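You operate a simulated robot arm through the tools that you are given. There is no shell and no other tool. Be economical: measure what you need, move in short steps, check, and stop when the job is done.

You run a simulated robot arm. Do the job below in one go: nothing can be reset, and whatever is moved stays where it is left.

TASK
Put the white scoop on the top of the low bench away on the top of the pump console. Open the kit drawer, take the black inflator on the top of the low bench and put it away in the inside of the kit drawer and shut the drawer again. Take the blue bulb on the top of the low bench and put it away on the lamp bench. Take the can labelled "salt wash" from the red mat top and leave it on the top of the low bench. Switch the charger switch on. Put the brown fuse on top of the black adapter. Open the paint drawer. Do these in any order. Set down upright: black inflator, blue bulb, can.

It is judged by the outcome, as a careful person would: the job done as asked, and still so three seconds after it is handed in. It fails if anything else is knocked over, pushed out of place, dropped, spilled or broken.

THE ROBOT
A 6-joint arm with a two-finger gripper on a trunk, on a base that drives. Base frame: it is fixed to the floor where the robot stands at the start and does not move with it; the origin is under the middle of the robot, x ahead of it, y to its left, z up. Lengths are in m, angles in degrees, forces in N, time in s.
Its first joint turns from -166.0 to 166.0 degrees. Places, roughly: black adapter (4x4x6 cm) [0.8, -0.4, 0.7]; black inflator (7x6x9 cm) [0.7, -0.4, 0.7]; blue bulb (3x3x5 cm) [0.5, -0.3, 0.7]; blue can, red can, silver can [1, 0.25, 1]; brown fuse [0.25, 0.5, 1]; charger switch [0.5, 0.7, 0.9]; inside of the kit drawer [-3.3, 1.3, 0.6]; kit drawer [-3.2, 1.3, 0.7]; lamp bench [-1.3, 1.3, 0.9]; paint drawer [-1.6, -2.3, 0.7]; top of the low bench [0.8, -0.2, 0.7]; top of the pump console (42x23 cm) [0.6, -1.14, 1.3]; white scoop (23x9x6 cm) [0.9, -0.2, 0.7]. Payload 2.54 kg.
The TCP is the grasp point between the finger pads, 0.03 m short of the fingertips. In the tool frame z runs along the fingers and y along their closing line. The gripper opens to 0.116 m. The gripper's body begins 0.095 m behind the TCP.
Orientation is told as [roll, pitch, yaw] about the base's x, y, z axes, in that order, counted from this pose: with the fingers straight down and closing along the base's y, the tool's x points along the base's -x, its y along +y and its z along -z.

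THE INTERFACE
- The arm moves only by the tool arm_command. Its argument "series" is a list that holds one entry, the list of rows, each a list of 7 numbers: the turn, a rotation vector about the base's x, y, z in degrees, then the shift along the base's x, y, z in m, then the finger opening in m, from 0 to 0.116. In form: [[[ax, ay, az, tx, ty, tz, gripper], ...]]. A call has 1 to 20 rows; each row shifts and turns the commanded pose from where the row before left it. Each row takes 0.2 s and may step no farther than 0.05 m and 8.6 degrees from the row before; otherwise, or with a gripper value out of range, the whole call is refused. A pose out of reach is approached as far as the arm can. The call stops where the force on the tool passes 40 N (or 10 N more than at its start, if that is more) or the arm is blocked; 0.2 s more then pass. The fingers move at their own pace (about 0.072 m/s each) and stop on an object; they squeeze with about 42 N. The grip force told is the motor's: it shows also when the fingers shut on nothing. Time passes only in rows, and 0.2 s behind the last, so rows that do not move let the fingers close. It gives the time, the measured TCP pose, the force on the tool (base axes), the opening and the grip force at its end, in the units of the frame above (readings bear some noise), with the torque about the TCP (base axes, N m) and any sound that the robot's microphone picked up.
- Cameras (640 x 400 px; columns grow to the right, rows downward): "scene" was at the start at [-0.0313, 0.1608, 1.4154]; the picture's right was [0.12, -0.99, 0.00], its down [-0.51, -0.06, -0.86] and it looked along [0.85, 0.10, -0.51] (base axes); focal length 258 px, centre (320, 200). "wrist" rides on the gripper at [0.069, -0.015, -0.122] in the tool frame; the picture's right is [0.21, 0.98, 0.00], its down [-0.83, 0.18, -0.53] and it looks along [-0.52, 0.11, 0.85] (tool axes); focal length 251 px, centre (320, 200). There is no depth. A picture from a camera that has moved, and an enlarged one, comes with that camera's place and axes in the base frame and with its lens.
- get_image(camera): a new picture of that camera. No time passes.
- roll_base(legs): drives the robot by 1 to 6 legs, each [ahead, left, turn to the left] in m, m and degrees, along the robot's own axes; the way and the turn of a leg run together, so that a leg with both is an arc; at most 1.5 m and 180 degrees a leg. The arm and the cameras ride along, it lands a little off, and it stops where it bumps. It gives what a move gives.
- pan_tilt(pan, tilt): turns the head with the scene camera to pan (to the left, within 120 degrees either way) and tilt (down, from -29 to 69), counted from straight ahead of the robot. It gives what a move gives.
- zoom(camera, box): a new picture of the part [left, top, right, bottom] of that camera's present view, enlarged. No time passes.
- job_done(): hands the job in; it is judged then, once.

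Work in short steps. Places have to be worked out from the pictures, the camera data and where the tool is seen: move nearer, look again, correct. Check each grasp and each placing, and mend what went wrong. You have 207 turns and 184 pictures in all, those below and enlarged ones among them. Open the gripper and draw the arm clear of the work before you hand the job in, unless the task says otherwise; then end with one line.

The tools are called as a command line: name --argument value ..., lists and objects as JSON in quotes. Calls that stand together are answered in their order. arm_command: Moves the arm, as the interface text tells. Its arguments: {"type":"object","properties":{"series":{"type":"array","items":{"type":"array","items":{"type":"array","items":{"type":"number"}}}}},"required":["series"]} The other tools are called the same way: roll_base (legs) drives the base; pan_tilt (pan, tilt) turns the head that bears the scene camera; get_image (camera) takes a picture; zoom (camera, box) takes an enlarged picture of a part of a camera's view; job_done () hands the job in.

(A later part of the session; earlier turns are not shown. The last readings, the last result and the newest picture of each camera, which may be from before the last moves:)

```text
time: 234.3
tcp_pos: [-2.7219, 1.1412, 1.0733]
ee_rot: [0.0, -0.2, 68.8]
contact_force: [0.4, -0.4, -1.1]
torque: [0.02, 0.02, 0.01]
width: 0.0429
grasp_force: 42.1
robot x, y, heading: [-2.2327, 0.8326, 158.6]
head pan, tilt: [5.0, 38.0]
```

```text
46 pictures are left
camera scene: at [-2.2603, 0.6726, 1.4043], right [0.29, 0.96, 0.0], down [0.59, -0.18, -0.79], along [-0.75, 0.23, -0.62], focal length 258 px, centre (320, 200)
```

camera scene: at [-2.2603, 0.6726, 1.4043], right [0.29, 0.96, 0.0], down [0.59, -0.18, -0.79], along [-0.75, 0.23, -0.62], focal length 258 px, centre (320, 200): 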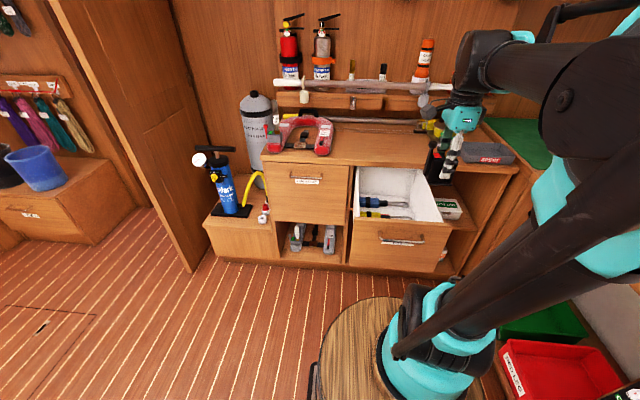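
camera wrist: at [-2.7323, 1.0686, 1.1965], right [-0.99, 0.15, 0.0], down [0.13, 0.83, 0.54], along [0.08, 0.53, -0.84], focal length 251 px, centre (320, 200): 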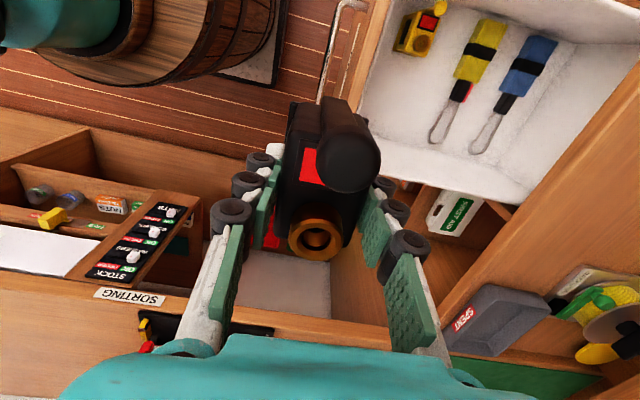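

I zoom to see the free floor corner precisely.

zoom --camera "wrist" --box '[340, 0, 532, 200]'

```text
2.00 times, centred on (436, 100) of wrist
camera zoom: at [-2.7323, 1.0686, 1.1965], right [-0.99, 0.15, 0.0], down [0.13, 0.83, 0.54], along [0.08, 0.53, -0.84], focal length 503 px, centre (88, 400)
```

zoom: 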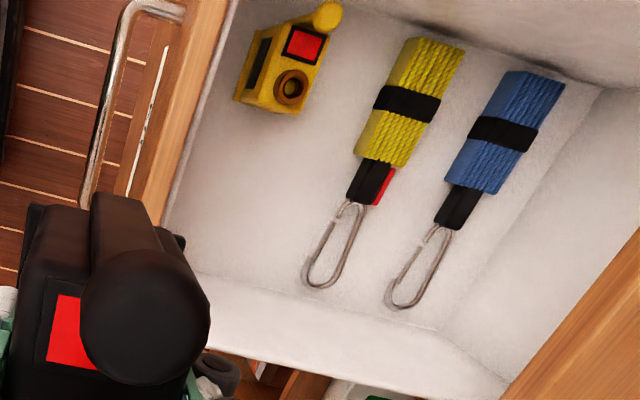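

Target in the drawer: (-2.8645,1.214), clear of the torches, the yellow unit and walls. I go above it and lower part way.

arm_command --series '[[[0, 0, 0, -0.0356, 0.0182, 0, 0.04], [0, 0, 0, -0.0356, 0.0182, 0, 0.04], [0, 0, 0, -0.0356, 0.0182, 0, 0.04], [0, 0, 0, -0.0358, 0.0182, 0, 0.04], [0, 0, 0, 0, 0, -0.045, 0.04], [0, 0, 0, 0, 0, -0.045, 0.04], [0, 0, 0, 0, 0, -0.045, 0.04], [0, 0, 0, 0, 0, 0, 0.04]]]'

get_image --camera "wrist"

zoom --camera "scene" --box '[340, 100, 500, 280]'

```text
time: 236.1
tcp_pos: [-2.8683, 1.2124, 0.9397]
ee_rot: [0.0, -0.3, 68.8]
contact_force: [-0.4, -0.3, -1.6]
torque: [-0.01, 0.02, 0.0]
width: 0.0428
grasp_force: 42.1
robot x, y, heading: [-2.2297, 0.8288, 158.6]
head pan, tilt: [5.0, 38.0]
```

```text
44 pictures are left
camera wrist: at [-2.8775, 1.1401, 1.0625], right [-0.99, 0.15, 0.0], down [0.13, 0.83, 0.54], along [0.09, 0.53, -0.84], focal length 251 px, centre (320, 200)
```

wrist: 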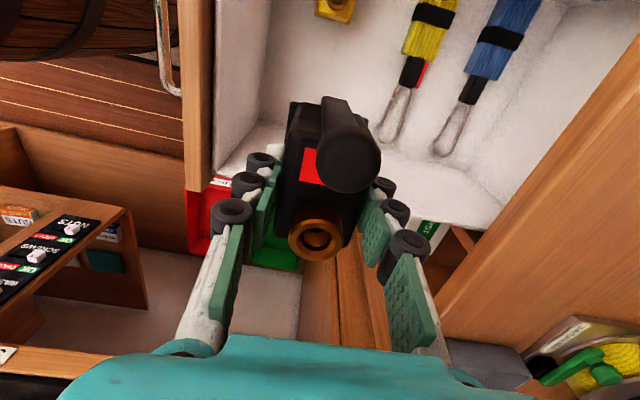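

```text
2.22 times, centred on (420, 190) of scene
camera zoom: at [-2.2606, 0.6728, 1.4043], right [0.29, 0.96, 0.0], down [0.59, -0.18, -0.79], along [-0.75, 0.23, -0.62], focal length 574 px, centre (98, 222)
```

zoom: 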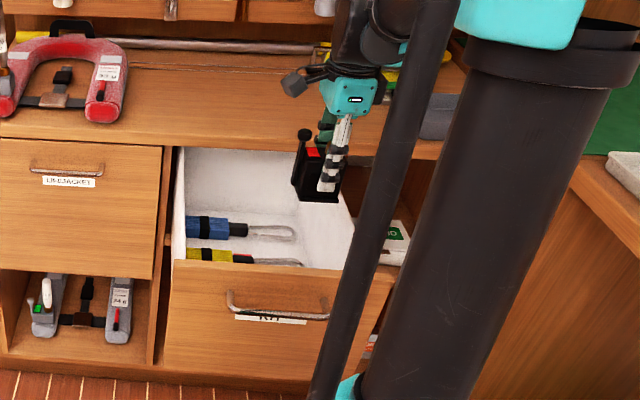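

Clear on all sides (≈7 cm to the right wall, 9 cm to the front). I lower towards the drawer floor.

arm_command --series '[[[0, 0, 0, 0, 0, -0.045, 0.04], [0, 0, 0, 0, 0, -0.045, 0.04], [0, 0, 0, 0, 0, -0.045, 0.04], [0, 0, 0, 0, 0, -0.03, 0.04], [0, 0, 0, 0, 0, -0.01, 0.04], [0, 0, 0, 0, 0, 0, 0.04]]]'

get_image --camera "wrist"

```text
time: 237.5
tcp_pos: [-2.8647, 1.2144, 0.7639]
ee_rot: [-0.2, -0.2, 68.8]
contact_force: [0.5, -0.2, -1.0]
torque: [0.02, -0.03, -0.03]
width: 0.0431
grasp_force: 41.8
robot x, y, heading: [-2.234, 0.8297, 158.3]
head pan, tilt: [5.0, 38.0]
```

```text
42 pictures are left
camera wrist: at [-2.876, 1.1422, 0.886], right [-0.99, 0.15, 0.0], down [0.13, 0.83, 0.54], along [0.09, 0.53, -0.84], focal length 251 px, centre (320, 200)
```

wrist: 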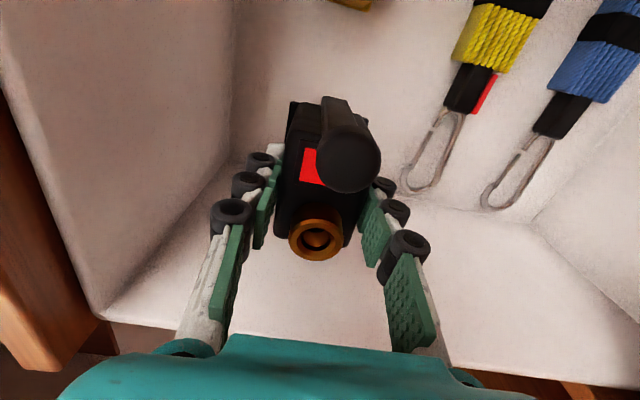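

Floor is near z≈0.62. I lower further in steps to contact.

arm_command --series '[[[0, 0, 0, 0, 0, -0.03, 0.04], [0, 0, 0, 0, 0, -0.03, 0.04], [0, 0, 0, 0, 0, -0.01, 0.04], [0, 0, 0, 0, 0, -0.005, 0.04], [0, 0, 0, 0, 0, -0.004, 0.04]]]'

```text
time: 238.7
tcp_pos: [-2.8652, 1.2134, 0.6839]
ee_rot: [-0.2, -0.2, 68.9]
contact_force: [-0.2, -1.2, -1.5]
torque: [0.02, 0.01, 0.01]
width: 0.0426
grasp_force: 41.5
robot x, y, heading: [-2.2313, 0.8311, 158.2]
head pan, tilt: [5.0, 38.0]
```

arm_command --series '[[[0, 0, 0, 0, 0, -0.004, 0.04], [0, 0, 0, 0, 0, -0.003, 0.04], [0, 0, 0, 0, 0, -0.003, 0.04]]]'

```text
time: 239.5
tcp_pos: [-2.8647, 1.2141, 0.6749]
ee_rot: [-0.1, -0.3, 68.8]
contact_force: [-0.1, -0.2, -2.0]
torque: [0.01, 0.01, 0.02]
width: 0.0431
grasp_force: 42.2
robot x, y, heading: [-2.2327, 0.8299, 158.5]
head pan, tilt: [5.0, 38.0]
```

arm_command --series '[[[0, 0, 0, 0, 0, -0.003, 0.04], [0, 0, 0, 0, 0, -0.003, 0.04], [0, 0, 0, 0, 0, -0.003, 0.04]]]'

get_image --camera "wrist"

```text
time: 240.3
tcp_pos: [-2.8632, 1.2151, 0.6647]
ee_rot: [0.0, -0.2, 68.8]
contact_force: [0.2, 0.7, -2.1]
torque: [0.02, 0.0, 0.01]
width: 0.0428
grasp_force: 42.2
robot x, y, heading: [-2.2313, 0.8298, 158.2]
head pan, tilt: [5.0, 38.0]
```

```text
41 pictures are left
camera wrist: at [-2.8753, 1.1425, 0.788], right [-0.99, 0.15, 0.0], down [0.13, 0.83, 0.54], along [0.09, 0.53, -0.84], focal length 251 px, centre (320, 200)
```

wrist: 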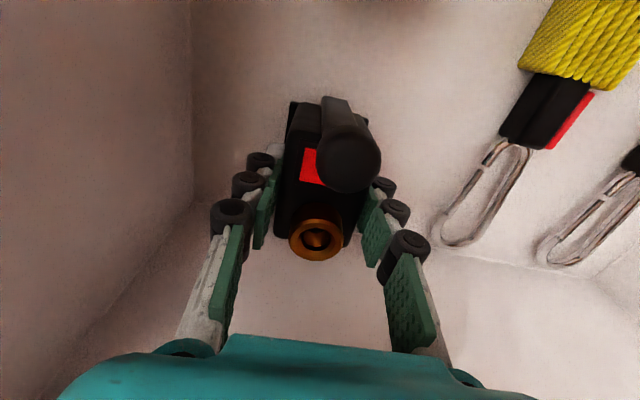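

Not touching yet; I continue.

arm_command --series '[[[0, 0, 0, 0, 0, -0.003, 0.04], [0, 0, 0, 0, 0, -0.003, 0.04], [0, 0, 0, 0, 0, -0.002, 0.04], [0, 0, 0, 0, 0, -0.002, 0.04]]]'

```text
time: 241.3
tcp_pos: [-2.8647, 1.2146, 0.6552]
ee_rot: [-0.2, -0.3, 68.8]
contact_force: [0.3, -0.2, -2.2]
torque: [0.0, 0.0, -0.01]
width: 0.043
grasp_force: 42.0
robot x, y, heading: [-2.2298, 0.8312, 158.4]
head pan, tilt: [5.0, 38.0]
```

arm_command --series '[[[0, 0, 0, 0, 0, -0.003, 0.04], [0, 0, 0, 0, 0, -0.003, 0.04], [0, 0, 0, 0, 0, -0.003, 0.04], [0, 0, 0, 0, 0, -0.003, 0.04]]]'

```text
time: 242.3
tcp_pos: [-2.8644, 1.2157, 0.644]
ee_rot: [-0.1, -0.2, 68.8]
contact_force: [-1.3, -2.3, 29.4]
torque: [-0.09, 0.02, 0.02]
width: 0.043
grasp_force: 41.8
robot x, y, heading: [-2.2307, 0.8329, 158.4]
head pan, tilt: [5.0, 38.0]
```

Contact. I ease up, open moderately, and rise out of the drawer.

arm_command --series '[[[0, 0, 0, 0, 0, 0.0015, 0.04], [0, 0, 0, 0, 0, 0, 0.06], [0, 0, 0, 0, 0, 0, 0.065], [0, 0, 0, 0, 0, 0.03, 0.065], [0, 0, 0, 0, 0, 0.045, 0.065], [0, 0, 0, 0, 0, 0.045, 0.065], [0, 0, 0, 0, 0, 0.045, 0.065], [0, 0, 0, 0, 0, 0.045, 0.065], [0, 0, 0, 0, 0, 0.045, 0.065], [0, 0, 0, 0, 0, 0.045, 0.065]]]'

get_image --camera "wrist"

get_image --camera "scene"

```text
time: 244.5
tcp_pos: [-2.866, 1.2132, 0.9448]
ee_rot: [-0.1, -0.1, 68.7]
contact_force: [0.4, -0.5, -0.1]
torque: [-0.04, -0.01, -0.01]
width: 0.0647
grasp_force: 0.1
robot x, y, heading: [-2.2361, 0.8304, 158.3]
head pan, tilt: [5.0, 38.0]
```

```text
40 pictures are left
camera wrist: at [-2.8776, 1.1411, 1.0681], right [-0.99, 0.15, 0.0], down [0.13, 0.83, 0.54], along [0.09, 0.53, -0.84], focal length 251 px, centre (320, 200)
```

wrist: 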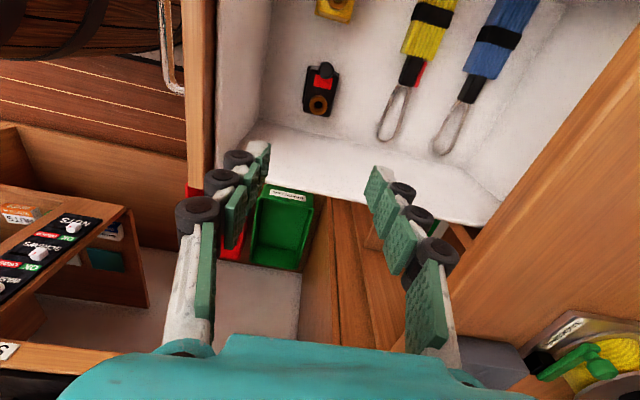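

```text
39 pictures are left
camera scene: at [-2.2606, 0.6728, 1.4043], right [0.29, 0.96, 0.0], down [0.59, -0.18, -0.79], along [-0.75, 0.23, -0.62], focal length 258 px, centre (320, 200)
```

scene: 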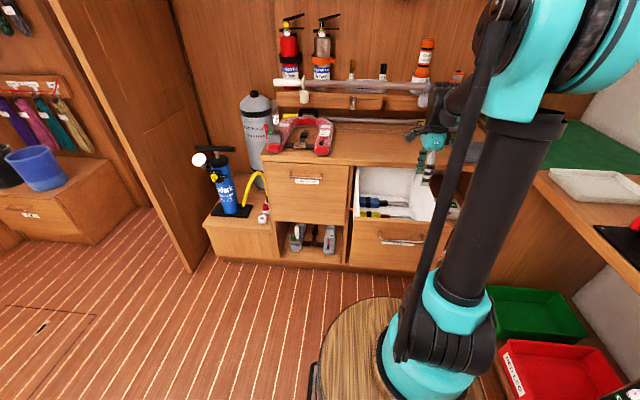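

The inflator stands upright in the drawer. To shut it, I will push the bar with closed fingers; first I move out in front of the handle.

arm_command --series '[[[0, 0, 0, 0, 0, 0.045, 0.03], [0, 0, 0, 0, 0, 0.045, 0], [0, 0, 0, 0.036, -0.025, 0, 0], [0, 0, 0, 0.036, -0.025, 0, 0], [0, 0, 0, 0.036, -0.025, 0, 0], [0, 0, 0, 0.036, -0.025, 0, 0], [0, 0, 0, 0.036, -0.02, 0, 0], [2.97, 7.61, 0, 0, 0, 0, 0], [0, 0, 0, 0, 0, -0.045, 0], [0, 0, 0, 0, 0, -0.045, 0], [0, 0, 0, 0, 0, -0.045, 0], [0, 0, 0, 0, 0, -0.045, 0], [0, 0, 0, 0, 0, -0.045, 0], [0, 0, 0, 0, 0, -0.02, 0], [0, 0, 0, 0, 0, 0, 0]]]'

get_image --camera "wrist"

get_image --camera "scene"

```text
time: 247.7
tcp_pos: [-2.6811, 1.0959, 0.7884]
ee_rot: [8.1, -0.3, 68.7]
contact_force: [0.0, 0.7, 0.1]
torque: [-0.02, -0.01, -0.01]
width: 0.0
grasp_force: 28.5
robot x, y, heading: [-2.2315, 0.8311, 158.4]
head pan, tilt: [5.0, 38.0]
```

```text
38 pictures are left
camera wrist: at [-2.6773, 1.0168, 0.9077], right [-0.98, 0.15, 0.14], down [0.2, 0.81, 0.56], along [-0.03, 0.57, -0.82], focal length 251 px, centre (320, 200)
```

wrist: 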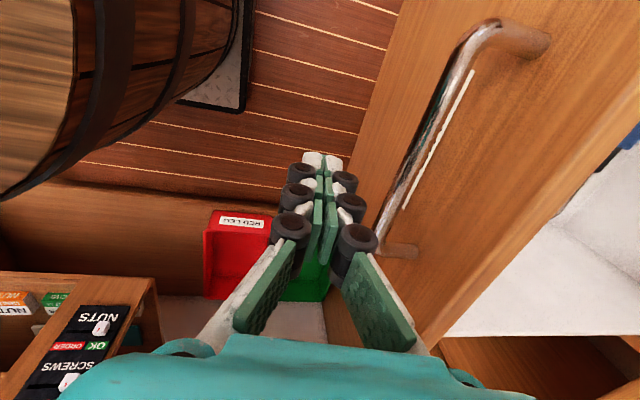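

```text
37 pictures are left
camera scene: at [-2.2605, 0.6727, 1.4043], right [0.29, 0.96, 0.0], down [0.59, -0.18, -0.79], along [-0.75, 0.23, -0.62], focal length 258 px, centre (320, 200)
```

scene: 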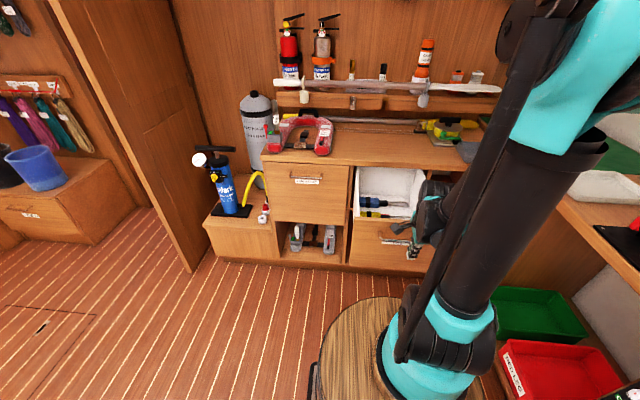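

The fingers are in front of the bar. I push along the drawer direction.

arm_command --series '[[[0, 0, 0, -0.0281, 0.0104, 0, 0], [0, 0, 0, -0.0188, 0.0069, 0, 0], [0, 0, 0, -0.0188, 0.0069, 0, 0], [0, 0, 0, -0.0188, 0.0069, 0, 0], [0, 0, 0, -0.0188, 0.0069, 0, 0], [0, 0, 0, -0.0188, 0.0069, 0, 0], [0, 0, 0, -0.0188, 0.0069, 0, 0], [0, 0, 0, -0.0188, 0.0069, 0, 0], [0, 0, 0, -0.0188, 0.0069, 0, 0]]]'

get_image --camera "scene"

```text
time: 249.7
tcp_pos: [-2.8625, 1.1602, 0.7889]
ee_rot: [8.1, -0.4, 68.6]
contact_force: [0.9, 0.0, -0.4]
torque: [0.01, 0.01, 0.01]
width: 0.0002
grasp_force: 28.6
robot x, y, heading: [-2.2312, 0.8308, 158.2]
head pan, tilt: [5.0, 38.0]
```

```text
36 pictures are left
camera scene: at [-2.2605, 0.6727, 1.4043], right [0.29, 0.96, 0.0], down [0.59, -0.18, -0.79], along [-0.75, 0.23, -0.62], focal length 258 px, centre (320, 200)
```

scene: 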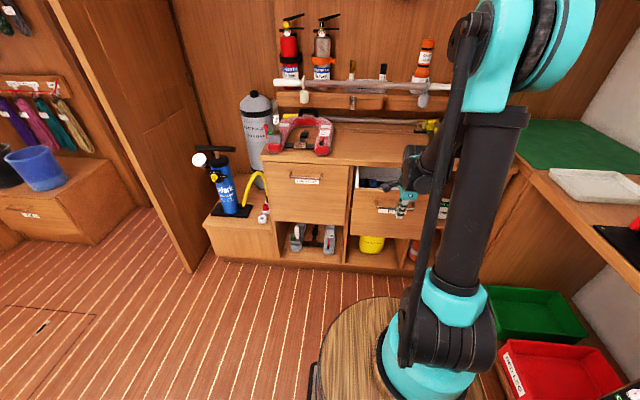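

It slides in smoothly. I push the rest of the way.

arm_command --series '[[[0, 0, 0, -0.0188, 0.0072, 0, 0], [0, 0, 0, -0.0188, 0.0072, 0, 0], [0, 0, 0, -0.0188, 0.0072, 0, 0], [0, 0, 0, -0.0188, 0.0072, 0, 0], [0, 0, 0, -0.0188, 0.0072, 0, 0], [0, 0, 0, -0.0188, 0.0072, 0, 0], [0, 0, 0, -0.0188, 0.0072, 0, 0], [0, 0, 0, -0.0188, 0.0072, 0, 0], [0, 0, 0, -0.0188, 0.0072, 0, 0], [0, 0, 0, -0.009, 0.0035, 0, 0], [0, 0, 0, -0.006, 0.002, 0, 0], [0, 0, 0, -0.006, 0.002, 0, 0], [0, 0, 0, 0, 0, 0, 0]]]'

zoom --camera "scene" --box '[330, 140, 470, 260]'

```text
time: 251.9
tcp_pos: [-3.0334, 1.2258, 0.7879]
ee_rot: [7.6, -0.2, 68.7]
contact_force: [12.1, -5.3, 5.2]
torque: [-0.01, -0.03, 0.0]
width: 0.0
grasp_force: 28.9
robot x, y, heading: [-2.2306, 0.8307, 158.1]
head pan, tilt: [5.0, 38.0]
stopped in row 10: the force on the tool passed its limit at 54 N (the readings are from after the stop); the commanded pose is now the measured one
```

```text
3.33 times, centred on (400, 200) of scene
camera zoom: at [-2.2596, 0.6723, 1.4043], right [0.29, 0.96, 0.0], down [0.59, -0.18, -0.79], along [-0.76, 0.23, -0.62], focal length 861 px, centre (53, 200)
```

zoom: 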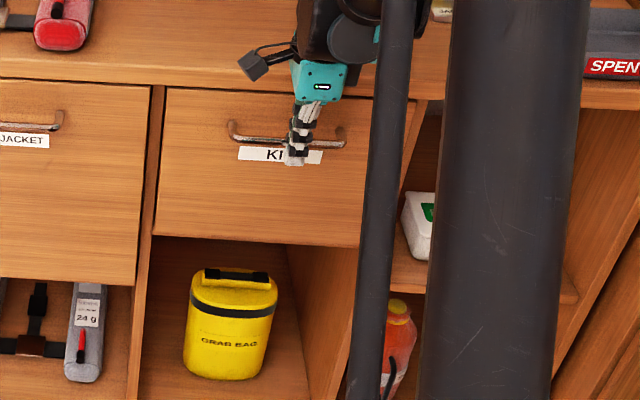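

It hit the stop and looks flush with its neighbour. I back off and check.

arm_command --series '[[[0, 0, 0, 0.03, -0.012, 0, 0], [0, 0, 0, 0.04, -0.015, 0, 0], [0, 0, 0, 0.03, -0.012, 0.03, 0], [0, 0, 0, 0, 0, 0.045, 0], [0, 0, 0, 0, 0, 0.045, 0], [-2.97, -7.61, 0, 0, 0, 0.045, 0.06], [0, 0, 0, 0, 0, 0.045, 0.06], [0, 0, 0, 0.03, -0.012, 0.03, 0.06], [0, 0, 0, 0.04, -0.016, 0, 0.06], [0, 0, 0, 0.04, -0.016, 0, 0.06], [0, 0, 0, 0.04, -0.016, 0, 0.06], [0, 0, 0, 0.04, -0.016, 0, 0.06]]]'

zoom --camera "scene" --box '[250, 140, 470, 280]'

```text
time: 254.5
tcp_pos: [-2.7428, 1.1142, 1.0278]
ee_rot: [-0.6, -0.2, 68.6]
contact_force: [-1.0, 0.1, -0.5]
torque: [0.01, -0.02, 0.04]
width: 0.0598
grasp_force: 0.0
robot x, y, heading: [-2.2372, 0.8329, 158.1]
head pan, tilt: [5.0, 38.0]
```

```text
2.86 times, centred on (360, 210) of scene
camera zoom: at [-2.2606, 0.6728, 1.4043], right [0.29, 0.96, 0.0], down [0.59, -0.18, -0.79], along [-0.75, 0.23, -0.62], focal length 738 px, centre (206, 171)
```

zoom: 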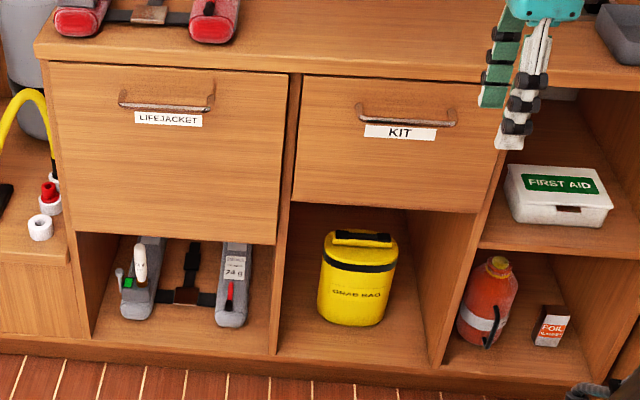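

The kit drawer is shut flush. On the way back to the bench I stop to look at the lamp bench near (-1.3,1.3).

roll_base --legs '[[-1.1, 0.1, 0]]'

pan_tilt --pan -50 --tilt 30

get_image --camera "scene"

```text
time: 260.1
tcp_pos: [-1.7563, 0.6096, 1.0283]
ee_rot: [-0.6, -0.1, 70.1]
contact_force: [-0.3, 0.3, -0.6]
torque: [0.05, 0.03, -0.02]
width: 0.06
grasp_force: 0.0
robot x, y, heading: [-1.2396, 0.344, 160.0]
head pan, tilt: [5.0, 38.0]
```

```text
time: 261.4
tcp_pos: [-1.7573, 0.6092, 1.028]
ee_rot: [-0.7, -0.1, 70.1]
contact_force: [-0.5, 0.1, -0.6]
torque: [0.02, -0.02, -0.03]
width: 0.06
grasp_force: 0.1
robot x, y, heading: [-1.238, 0.3398, 160.1]
head pan, tilt: [-50.0, 30.0]
```

```text
33 pictures are left
camera scene: at [-1.211, 0.2438, 1.4167], right [0.94, 0.34, 0.0], down [0.17, -0.47, -0.87], along [-0.29, 0.81, -0.5], focal length 258 px, centre (320, 200)
```

scene: 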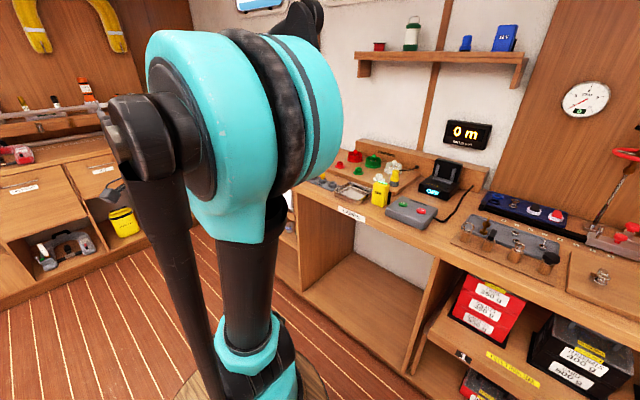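

The lamp bench section is around pixel (380,190). I zoom to find its label and free area.

zoom --camera "scene" --box '[290, 130, 490, 255]'

```text
3.20 times, centred on (390, 192) of scene
camera zoom: at [-1.211, 0.2438, 1.4167], right [0.94, 0.34, 0.0], down [0.17, -0.47, -0.87], along [-0.29, 0.81, -0.5], focal length 826 px, centre (96, 224)
```

zoom: 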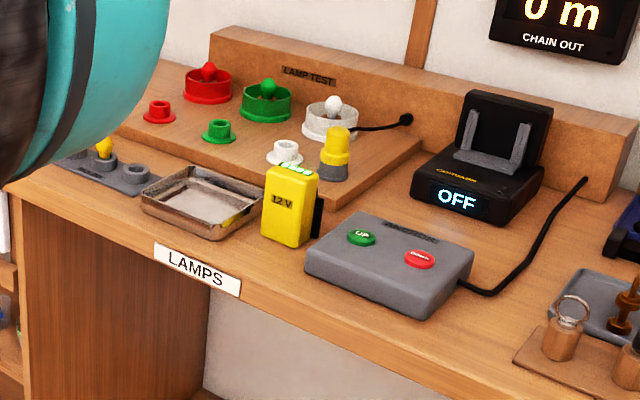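

The lamp bench ("LAMPS") has a free spot at about (-1.155,1.225) between the test board, the charger and the control box. Now back to the low bench for the bulb.

roll_base --legs '[[-1.2, 0, 0], [0, 0, 100], [0, 0, 100]]'

get_image --camera "wrist"

```text
time: 275.9
tcp_pos: [0.4646, -0.1561, 1.0288]
ee_rot: [-0.7, -0.2, -89.9]
contact_force: [0.4, -1.1, 0.1]
torque: [-0.04, -0.01, -0.01]
width: 0.06
grasp_force: 0.0
robot x, y, heading: [-0.1125, -0.0814, -0.3]
head pan, tilt: [-50.0, 30.0]
```

```text
31 pictures are left
camera wrist: at [0.4504, -0.0884, 1.1503], right [0.98, 0.22, -0.01], down [0.19, -0.82, 0.54], along [0.11, -0.52, -0.84], focal length 251 px, centre (320, 200)
```

wrist: 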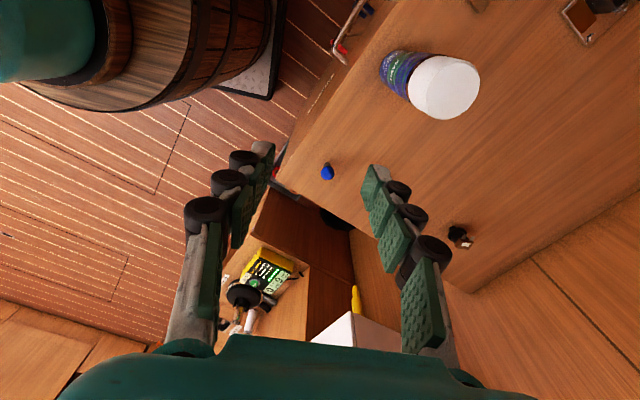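

The bulb is at about (0.504,-0.287). I go above it and check.

arm_command --series '[[[0, 0, 0, 0.01, -0.033, -0.03, 0.06], [0, 0, 0, 0.01, -0.033, -0.03, 0.06], [0, 0, 0, 0.01, -0.033, -0.03, 0.06], [0, 0, 0, 0.009, -0.032, -0.03, 0.06], [0, 0, 0, 0, 0, -0.045, 0.06], [0, 0, 0, 0, 0, -0.02, 0.06], [0, 0, 0, 0, 0, 0, 0.06]]]'

get_image --camera "wrist"

```text
time: 277.5
tcp_pos: [0.5043, -0.2879, 0.8439]
ee_rot: [-0.7, -0.2, -89.8]
contact_force: [0.4, 0.1, 0.8]
torque: [0.0, -0.01, -0.02]
width: 0.0597
grasp_force: 0.0
robot x, y, heading: [-0.1169, -0.0811, -0.2]
head pan, tilt: [-50.0, 30.0]
```

```text
30 pictures are left
camera wrist: at [0.4898, -0.2196, 0.9659], right [0.98, 0.22, -0.01], down [0.19, -0.82, 0.54], along [0.11, -0.52, -0.84], focal length 251 px, centre (320, 200)
```

wrist: 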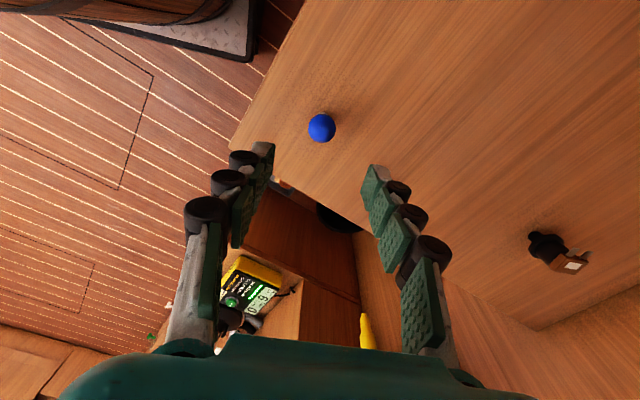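

Aligned. I lower around the bulb and check before closing.

arm_command --series '[[[0, 0, 0, 0, 0.002, -0.045, 0.06], [0, 0, 0, 0, 0, -0.035, 0.06], [0, 0, 0, 0, 0, -0.02, 0.06], [0, 0, 0, 0, 0, -0.007, 0.06], [0, 0, 0, 0, 0, 0, 0.06]]]'

zoom --camera "wrist" --box '[240, 110, 400, 210]'

```text
time: 278.7
tcp_pos: [0.503, -0.2855, 0.7342]
ee_rot: [-0.7, -0.2, -89.8]
contact_force: [-0.5, 1.1, 0.0]
torque: [0.0, -0.02, -0.02]
width: 0.06
grasp_force: 0.0
robot x, y, heading: [-0.1168, -0.0798, -0.4]
head pan, tilt: [-50.0, 30.0]
```

```text
4.00 times, centred on (320, 160) of wrist
camera zoom: at [0.4895, -0.2178, 0.857], right [0.98, 0.22, -0.01], down [0.19, -0.82, 0.54], along [0.11, -0.52, -0.84], focal length 1006 px, centre (320, 360)
```

zoom: 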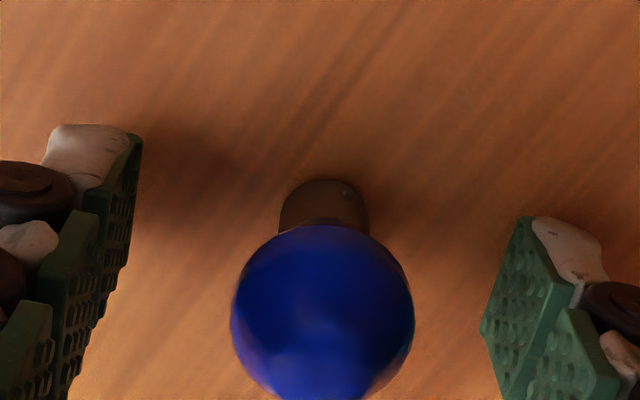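

The glass is centred between the pads. I close and lift.

arm_command --series '[[[0, 0, 0, 0, 0.002, 0, 0.05], [0, 0, 0, 0, 0, 0, 0.035], [0, 0, 0, 0, 0, 0, 0.025], [0, 0, 0, 0, 0, 0, 0.02], [0, 0, 0, 0, 0, 0, 0.02], [0, 0, 0, 0, 0, 0.01, 0.02], [0, 0, 0, 0, 0, 0.03, 0.02], [0, 0, 0, 0, 0, 0, 0.02]]]'

zoom --camera "wrist" --box '[240, 110, 400, 210]'

```text
time: 280.5
tcp_pos: [0.5046, -0.2834, 0.7733]
ee_rot: [-0.5, -0.2, -89.9]
contact_force: [0.1, 0.3, 0.1]
torque: [-0.01, -0.02, 0.01]
width: 0.022
grasp_force: 41.8
robot x, y, heading: [-0.1181, -0.0799, -0.1]
head pan, tilt: [-50.0, 30.0]
```

```text
4.00 times, centred on (320, 160) of wrist
camera zoom: at [0.4896, -0.2157, 0.8965], right [0.98, 0.22, -0.01], down [0.19, -0.82, 0.54], along [0.11, -0.52, -0.84], focal length 1006 px, centre (320, 360)
```

zoom: 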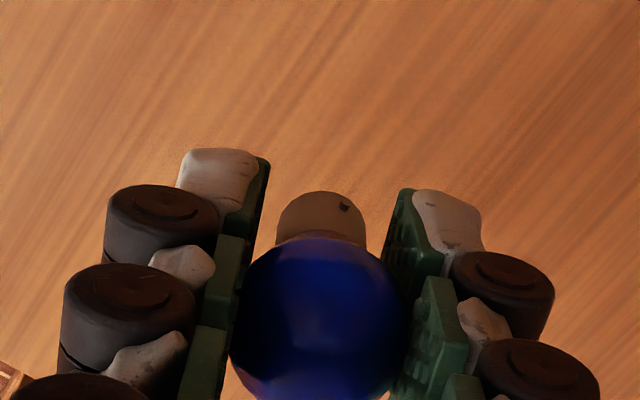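

The bulb is held upright. I lift, retract, turn the tool +68° and drive sideways along to the lamp bench.

arm_command --series '[[[0, 0, 0, 0, 0, 0.045, 0.02], [0, 0, 0, 0, 0, 0.045, 0.02], [0, 0, 8, -0.01, 0, 0.045, 0.02], [0, 0, 8, -0.02, 0.01, 0.04, 0.02], [0, 0, 8, -0.02, 0.01, 0.04, 0.02], [0, 0, 8, -0.02, 0.01, 0.04, 0.02], [0, 0, 8, -0.03, 0.02, 0.03, 0.02], [0, 0, 8, -0.03, 0.02, 0.03, 0.02], [0, 0, 8, -0.02, 0.02, 0.03, 0.02], [0, 0, 8, 0, 0.02, 0.03, 0.02], [0, 0, 4.2, 0, 0.02, 0, 0.02]]]'

roll_base --legs '[[-1.1, 0.4, 0], [0, 0.08, 0]]'

pan_tilt --pan 95 --tilt 35

get_image --camera "scene"

```text
time: 282.9
tcp_pos: [0.3516, -0.1528, 1.1509]
ee_rot: [-0.6, -0.2, -21.5]
contact_force: [0.3, -0.3, -0.4]
torque: [0.01, 0.01, -0.02]
width: 0.022
grasp_force: 42.1
robot x, y, heading: [-0.1138, -0.0807, -0.4]
head pan, tilt: [-50.0, 30.0]
```

```text
time: 289.5
tcp_pos: [-0.7372, 0.3384, 1.1504]
ee_rot: [-0.6, -0.2, -21.3]
contact_force: [0.6, 1.0, -0.1]
torque: [0.03, -0.01, 0.0]
width: 0.0222
grasp_force: 42.1
robot x, y, heading: [-1.205, 0.404, -0.0]
head pan, tilt: [-50.0, 30.0]
```

```text
time: 291.8
tcp_pos: [-0.7383, 0.3384, 1.1516]
ee_rot: [-0.7, -0.2, -21.3]
contact_force: [-0.1, 0.1, 0.0]
torque: [0.01, 0.0, 0.03]
width: 0.0221
grasp_force: 42.2
robot x, y, heading: [-1.2033, 0.4062, -0.1]
head pan, tilt: [95.0, 35.0]
```

```text
27 pictures are left
camera scene: at [-1.3328, 0.6448, 1.4089], right [1.0, 0.09, 0.0], down [0.05, -0.57, -0.82], along [-0.07, 0.82, -0.57], focal length 258 px, centre (320, 200)
```

scene: 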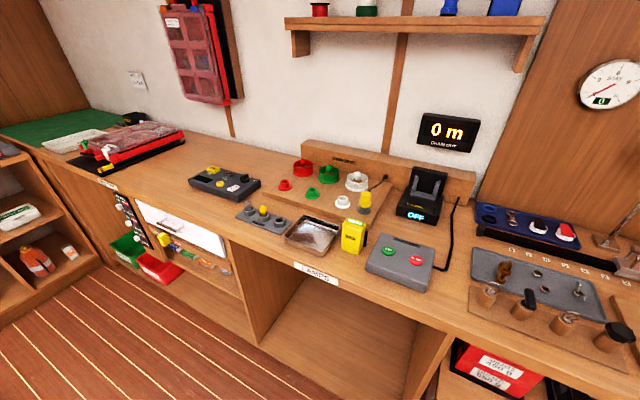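

Clear view. I zoom to fix the free spot precisely.

zoom --camera "scene" --box '[320, 160, 480, 285]'

```text
3.20 times, centred on (400, 222) of scene
camera zoom: at [-1.3328, 0.6448, 1.4089], right [1.0, 0.09, 0.0], down [0.05, -0.57, -0.82], along [-0.07, 0.82, -0.57], focal length 826 px, centre (64, 128)
```

zoom: 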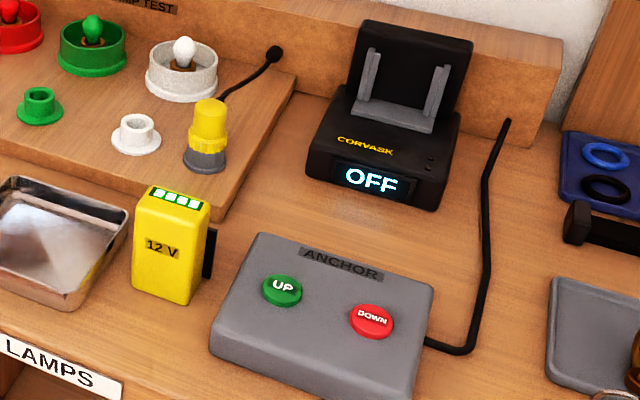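

The chosen spot S=(-1.155,1.225) has ≥6.5 cm clearance all round. I swing the arm around in front of the counter and out above S.

arm_command --series '[[[0, 0, 0, -0.008, 0.0435, 0, 0.02], [0, 0, 0, -0.008, 0.0435, 0, 0.02], [0, 0, 0, -0.008, 0.0435, 0, 0.02], [0, 0, 0, -0.008, 0.0435, 0, 0.02], [0, 0, 0, -0.008, 0.0435, 0, 0.02], [0, 0, 0, -0.008, 0.0435, 0, 0.02], [0, 0, 0, -0.008, 0.0435, 0, 0.02], [0, 0, 0, -0.008, 0.0435, 0, 0.02], [0, 0, 0, -0.0286, 0.0314, 0, 0.02], [0, 0, 0, -0.0286, 0.0314, 0, 0.02], [0, 0, 0, -0.0286, 0.0314, 0, 0.02], [0, 0, 0, -0.0286, 0.0314, 0, 0.02], [0, 0, 0, -0.0286, 0.0314, 0, 0.02], [0, 0, 0, -0.0286, 0.0314, 0, 0.02], [0, 0, 0, -0.0286, 0.0314, 0, 0.02], [0, 0, 0, 0, 0, 0, 0.02]]]'

arm_command --series '[[[0, 0, 0, -0.019, 0.04, 0, 0.02], [0, 0, 0, -0.019, 0.04, 0, 0.02], [0, 0, 0, -0.019, 0.04, 0, 0.02], [0, 0, 0, -0.019, 0.04, 0, 0.02], [0, 0, 0, -0.019, 0.04, 0, 0.02], [0, 0, 0, -0.019, 0.04, 0, 0.02], [0, 0, 0, -0.019, 0.04, 0, 0.02], [0, 0, 0, -0.019, 0.04, 0, 0.02], [0, 0, 0, 0, 0, 0, 0.02]]]'

get_image --camera "wrist"

get_image --camera "scene"

```text
time: 295.2
tcp_pos: [-1.0014, 0.9082, 1.1493]
ee_rot: [-0.6, -0.2, -21.3]
contact_force: [-1.1, 0.2, 0.2]
torque: [0.02, -0.02, 0.02]
width: 0.022
grasp_force: 42.1
robot x, y, heading: [-1.2039, 0.4095, 0.0]
head pan, tilt: [95.0, 35.0]
```

```text
time: 297.2
tcp_pos: [-1.1433, 1.1756, 1.1186]
ee_rot: [-0.7, -0.2, -21.4]
contact_force: [0.1, -1.1, -0.2]
torque: [-0.01, -0.01, 0.0]
width: 0.0222
grasp_force: 41.8
out of reach, approached as far as the arm can: row 7, 8
robot x, y, heading: [-1.202, 0.409, -0.1]
head pan, tilt: [95.0, 35.0]
```

```text
25 pictures are left
camera wrist: at [-1.2128, 1.1861, 1.2413], right [0.16, 0.99, -0.01], down [0.84, -0.13, 0.54], along [0.53, -0.09, -0.84], focal length 251 px, centre (320, 200)
```

wrist: 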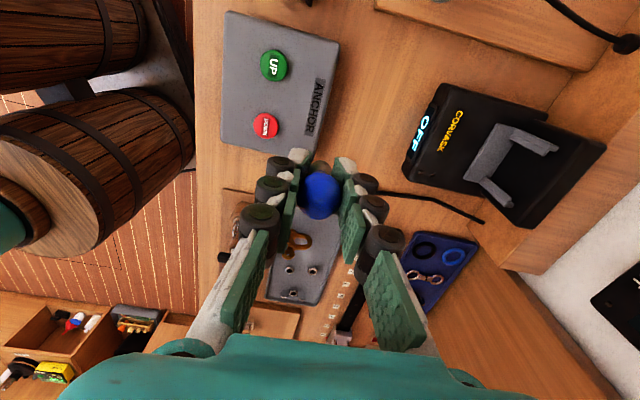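

```text
24 pictures are left
camera scene: at [-1.3329, 0.6448, 1.4089], right [1.0, 0.09, 0.0], down [0.05, -0.57, -0.82], along [-0.07, 0.82, -0.57], focal length 258 px, centre (320, 200)
```

scene: 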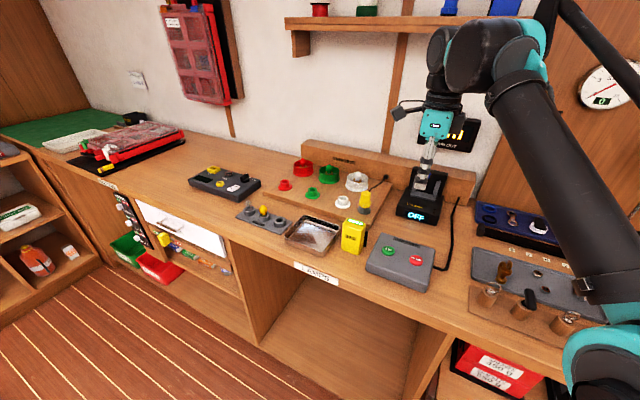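

Reach at this height ends short of S. The wrist view suggests the best-centred spot is S'=(-1.152,1.247). I lower to z≈1.02 (still above all neighbours) and then move there.

arm_command --series '[[[0, 0, 0, 0, 0, -0.04, 0.02], [0, 0, 0, 0, 0, -0.04, 0.02], [0, 0, 0, 0, 0, -0.02, 0.02], [0, 0, 0, -0.003, 0.024, 0, 0.02], [0, 0, 0, -0.003, 0.024, 0, 0.02], [0, 0, 0, -0.003, 0.023, 0, 0.02], [0, 0, 0, 0, 0, 0, 0.02]]]'

get_image --camera "wrist"

zoom --camera "scene" --box '[340, 100, 500, 300]'

```text
time: 298.8
tcp_pos: [-1.1517, 1.224, 1.0183]
ee_rot: [-0.6, -0.2, -21.3]
contact_force: [0.2, -0.7, -0.2]
torque: [-0.03, 0.04, 0.0]
width: 0.022
grasp_force: 41.5
out of reach, approached as far as the arm can: row 6
robot x, y, heading: [-1.2059, 0.403, 0.2]
head pan, tilt: [95.0, 35.0]
```

```text
23 pictures are left
camera wrist: at [-1.2208, 1.2347, 1.1417], right [0.16, 0.99, -0.01], down [0.84, -0.12, 0.54], along [0.53, -0.09, -0.84], focal length 251 px, centre (320, 200)
```

wrist: 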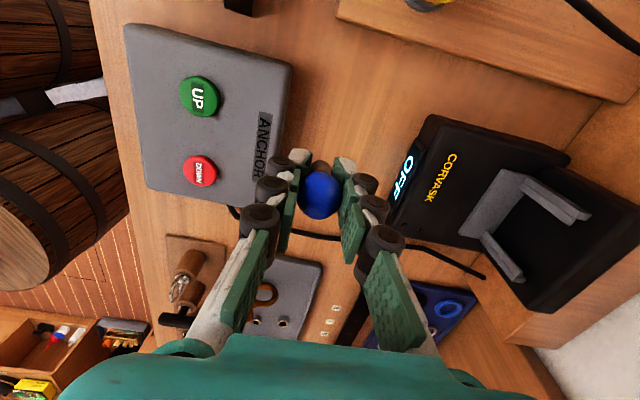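

```text
2.00 times, centred on (420, 200) of scene
camera zoom: at [-1.3329, 0.6449, 1.4088], right [1.0, 0.09, 0.0], down [0.05, -0.57, -0.82], along [-0.07, 0.82, -0.57], focal length 516 px, centre (120, 200)
```

zoom: 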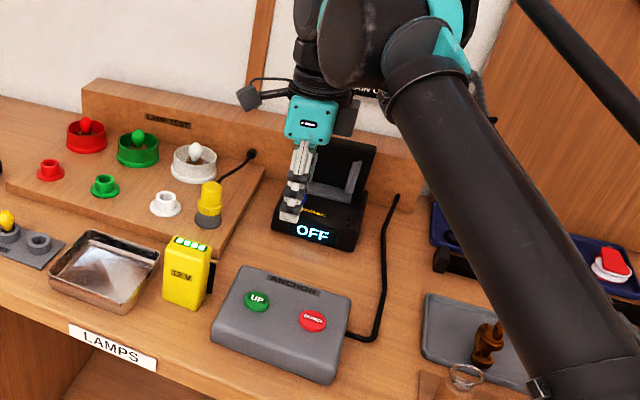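

Directly below, the control box edge is ~4 cm away and the charger ~9 cm, so I shift ~1.5 cm towards the wall while lowering.

arm_command --series '[[[0, 0, 0, 0, 0.005, -0.015, 0.02], [0, 0, 0, 0, 0.005, -0.015, 0.02], [0, 0, 0, 0.001, 0.006, -0.015, 0.02], [0, 0, 0, 0, 0, -0.012, 0.02], [0, 0, 0, 0, 0, 0, 0.02]]]'

get_image --camera "wrist"

```text
time: 300.0
tcp_pos: [-1.149, 1.2408, 0.9624]
ee_rot: [-0.7, -0.2, -21.3]
contact_force: [0.1, -0.2, -0.1]
torque: [-0.03, 0.03, 0.01]
width: 0.0222
grasp_force: 42.3
robot x, y, heading: [-1.2041, 0.4079, -0.1]
head pan, tilt: [95.0, 35.0]
```

```text
21 pictures are left
camera wrist: at [-1.2195, 1.2511, 1.0857], right [0.16, 0.99, -0.01], down [0.84, -0.13, 0.54], along [0.53, -0.09, -0.84], focal length 251 px, centre (320, 200)
```

wrist: 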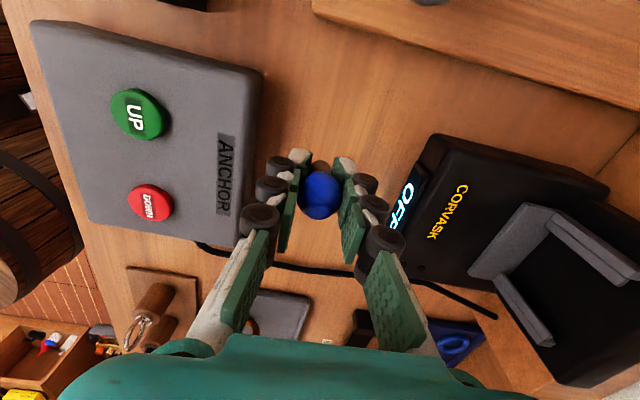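

Well centred, cable 9 cm off. I lower slowly to contact.

arm_command --series '[[[0, 0, 0, 0, 0, -0.01, 0.02], [0, 0, 0, 0, 0, -0.006, 0.02], [0, 0, 0, 0, 0, -0.004, 0.02], [0, 0, 0, 0, 0, -0.003, 0.02]]]'

```text
time: 301.0
tcp_pos: [-1.1503, 1.241, 0.9396]
ee_rot: [-0.7, -0.2, -21.3]
contact_force: [-0.3, 1.1, -0.1]
torque: [0.01, -0.01, -0.01]
width: 0.0221
grasp_force: 42.1
robot x, y, heading: [-1.2036, 0.4051, -0.0]
head pan, tilt: [95.0, 35.0]
```

arm_command --series '[[[0, 0, 0, 0, 0, -0.002, 0.02], [0, 0, 0, 0, 0, -0.002, 0.02], [0, 0, 0, 0, 0, -0.002, 0.02]]]'

zoom --camera "scene" --box '[370, 150, 450, 250]'

```text
time: 301.8
tcp_pos: [-1.1507, 1.2396, 0.9333]
ee_rot: [-0.6, -0.2, -21.3]
contact_force: [0.1, -0.7, -0.7]
torque: [0.03, 0.0, 0.01]
width: 0.022
grasp_force: 42.4
robot x, y, heading: [-1.2063, 0.4063, 0.1]
head pan, tilt: [95.0, 35.0]
```

```text
4.00 times, centred on (410, 200) of scene
camera zoom: at [-1.3329, 0.645, 1.4088], right [1.0, 0.09, 0.0], down [0.05, -0.57, -0.82], along [-0.07, 0.82, -0.57], focal length 1033 px, centre (-40, 200)
```

zoom: 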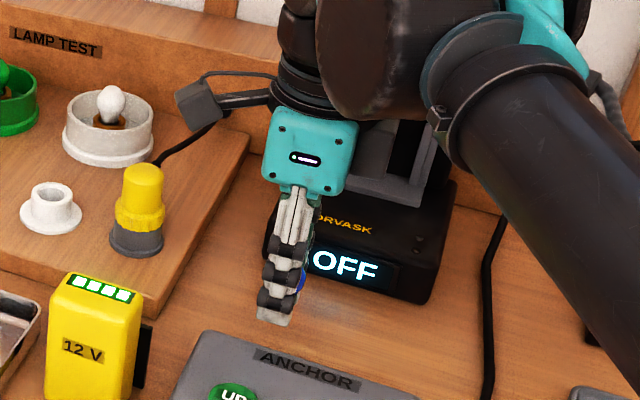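

Not yet in contact; I continue in 2 mm steps.

arm_command --series '[[[0, 0, 0, 0, 0, -0.002, 0.02], [0, 0, 0, 0, 0, -0.002, 0.02], [0, 0, 0, 0, 0, -0.002, 0.02], [0, 0, 0, 0, 0, -0.002, 0.02]]]'

```text
time: 302.8
tcp_pos: [-1.1504, 1.2399, 0.9251]
ee_rot: [-0.7, -0.2, -21.4]
contact_force: [0.0, 0.6, 0.3]
torque: [0.01, 0.0, 0.03]
width: 0.0219
grasp_force: 41.7
robot x, y, heading: [-1.2049, 0.4028, -0.1]
head pan, tilt: [95.0, 35.0]
```

arm_command --series '[[[0, 0, 0, 0, 0, -0.002, 0.02], [0, 0, 0, 0, 0, -0.002, 0.02], [0, 0, 0, 0, 0, -0.002, 0.02], [0, 0, 0, 0, 0, -0.002, 0.02]]]'

```text
time: 303.8
tcp_pos: [-1.1517, 1.2401, 0.9168]
ee_rot: [-0.6, -0.2, -21.3]
contact_force: [-0.4, -0.2, 0.3]
torque: [0.03, 0.0, 0.03]
width: 0.0218
grasp_force: 42.3
robot x, y, heading: [-1.2017, 0.4092, -0.1]
head pan, tilt: [95.0, 35.0]
```

arm_command --series '[[[0, 0, 0, 0, 0, -0.002, 0.02], [0, 0, 0, 0, 0, -0.002, 0.02], [0, 0, 0, 0, 0, -0.002, 0.02], [0, 0, 0, 0, 0, -0.002, 0.02]]]'

zoom --camera "wrist" --box '[240, 100, 400, 200]'

```text
time: 304.8
tcp_pos: [-1.1504, 1.2396, 0.9114]
ee_rot: [-0.6, -0.2, -21.4]
contact_force: [-1.2, 3.9, 16.2]
torque: [0.13, 0.0, -0.04]
width: 0.022
grasp_force: 41.6
robot x, y, heading: [-1.2058, 0.406, -0.1]
head pan, tilt: [95.0, 35.0]
```

```text
4.00 times, centred on (320, 150) of wrist
camera zoom: at [-1.2198, 1.2506, 1.0338], right [0.16, 0.99, -0.01], down [0.84, -0.13, 0.54], along [0.53, -0.09, -0.84], focal length 1006 px, centre (320, 400)
```

zoom: 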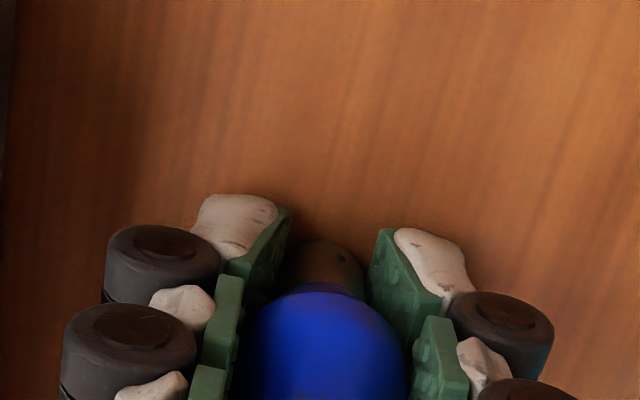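

Contact. I ease off, open to 4.5 cm and rise straight up.

arm_command --series '[[[0, 0, 0, 0, 0, 0.001, 0.02], [0, 0, 0, 0, 0, 0, 0.035], [0, 0, 0, 0, 0, 0, 0.045], [0, 0, 0, 0, 0, 0, 0.045], [0, 0, 0, 0, 0, 0.03, 0.045], [0, 0, 0, 0, 0, 0.04, 0.045], [0, 0, 0, 0, 0, 0.04, 0.045]]]'

get_image --camera "wrist"

```text
time: 306.4
tcp_pos: [-1.1499, 1.2267, 1.0057]
ee_rot: [-0.6, -0.2, -21.3]
contact_force: [1.4, -0.2, 0.2]
torque: [0.03, 0.02, -0.03]
width: 0.0451
grasp_force: 0.0
out of reach, approached as far as the arm can: row 7
robot x, y, heading: [-1.2062, 0.4065, 0.2]
head pan, tilt: [95.0, 35.0]
```

```text
18 pictures are left
camera wrist: at [-1.2192, 1.2377, 1.1283], right [0.16, 0.99, -0.01], down [0.84, -0.12, 0.54], along [0.53, -0.09, -0.84], focal length 251 px, centre (320, 200)
```

wrist: 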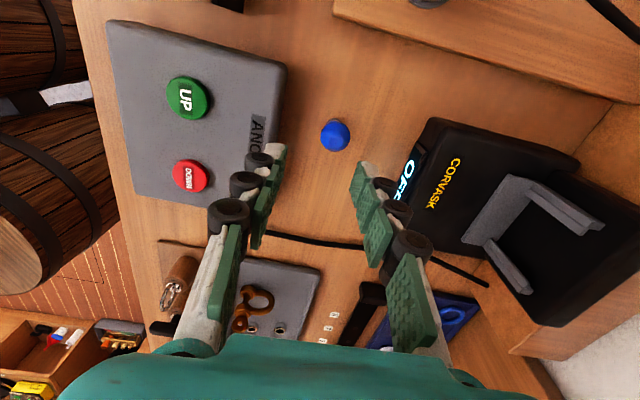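

The bulb stands upright on the lamp bench. I retract the arm the way it came and check with the scene camera.

arm_command --series '[[[0, 0, 0, 0.0, -0.03, 0.03, 0.045], [0, 0, 0, 0.01, -0.03, 0.03, 0.045], [0, 0, 0, 0.019, -0.035, 0.025, 0.045], [0, 0, 0, 0.019, -0.04, 0.02, 0.045], [0, 0, 0, 0.019, -0.04, 0.01, 0.045], [0, 0, 0, 0.019, -0.04, 0.01, 0.045], [0, 0, 0, 0.019, -0.04, 0, 0.045], [0, 0, 0, 0.019, -0.04, 0, 0.045], [0, 0, 0, 0.0286, -0.0314, 0, 0.045], [0, 0, 0, 0.0286, -0.0314, 0, 0.045], [0, 0, 0, 0.0286, -0.0314, 0, 0.045], [0, 0, 0, 0.0286, -0.0314, 0, 0.045], [0, 0, 0, 0.0286, -0.0314, 0, 0.045], [0, 0, 0, 0.0286, -0.0314, 0, 0.045]]]'

zoom --camera "scene" --box '[320, 160, 480, 285]'

```text
time: 309.4
tcp_pos: [-0.8556, 0.7446, 1.1323]
ee_rot: [-0.7, -0.2, -21.3]
contact_force: [-0.6, 0.9, -0.5]
torque: [-0.03, -0.01, 0.0]
width: 0.0451
grasp_force: 0.0
robot x, y, heading: [-1.2001, 0.4088, 0.3]
head pan, tilt: [95.0, 35.0]
```

```text
3.20 times, centred on (400, 222) of scene
camera zoom: at [-1.333, 0.645, 1.4088], right [1.0, 0.09, 0.0], down [0.05, -0.57, -0.82], along [-0.07, 0.82, -0.57], focal length 826 px, centre (64, 128)
```

zoom: 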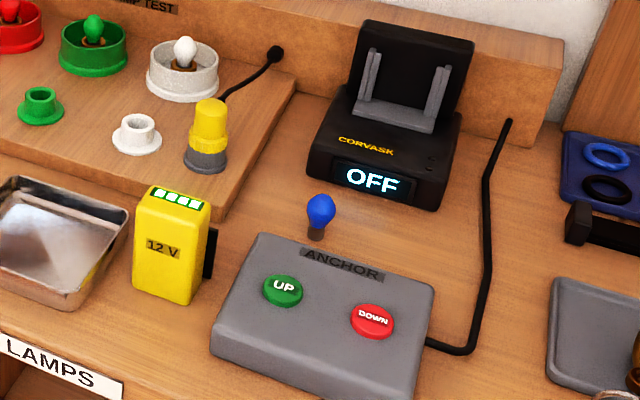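

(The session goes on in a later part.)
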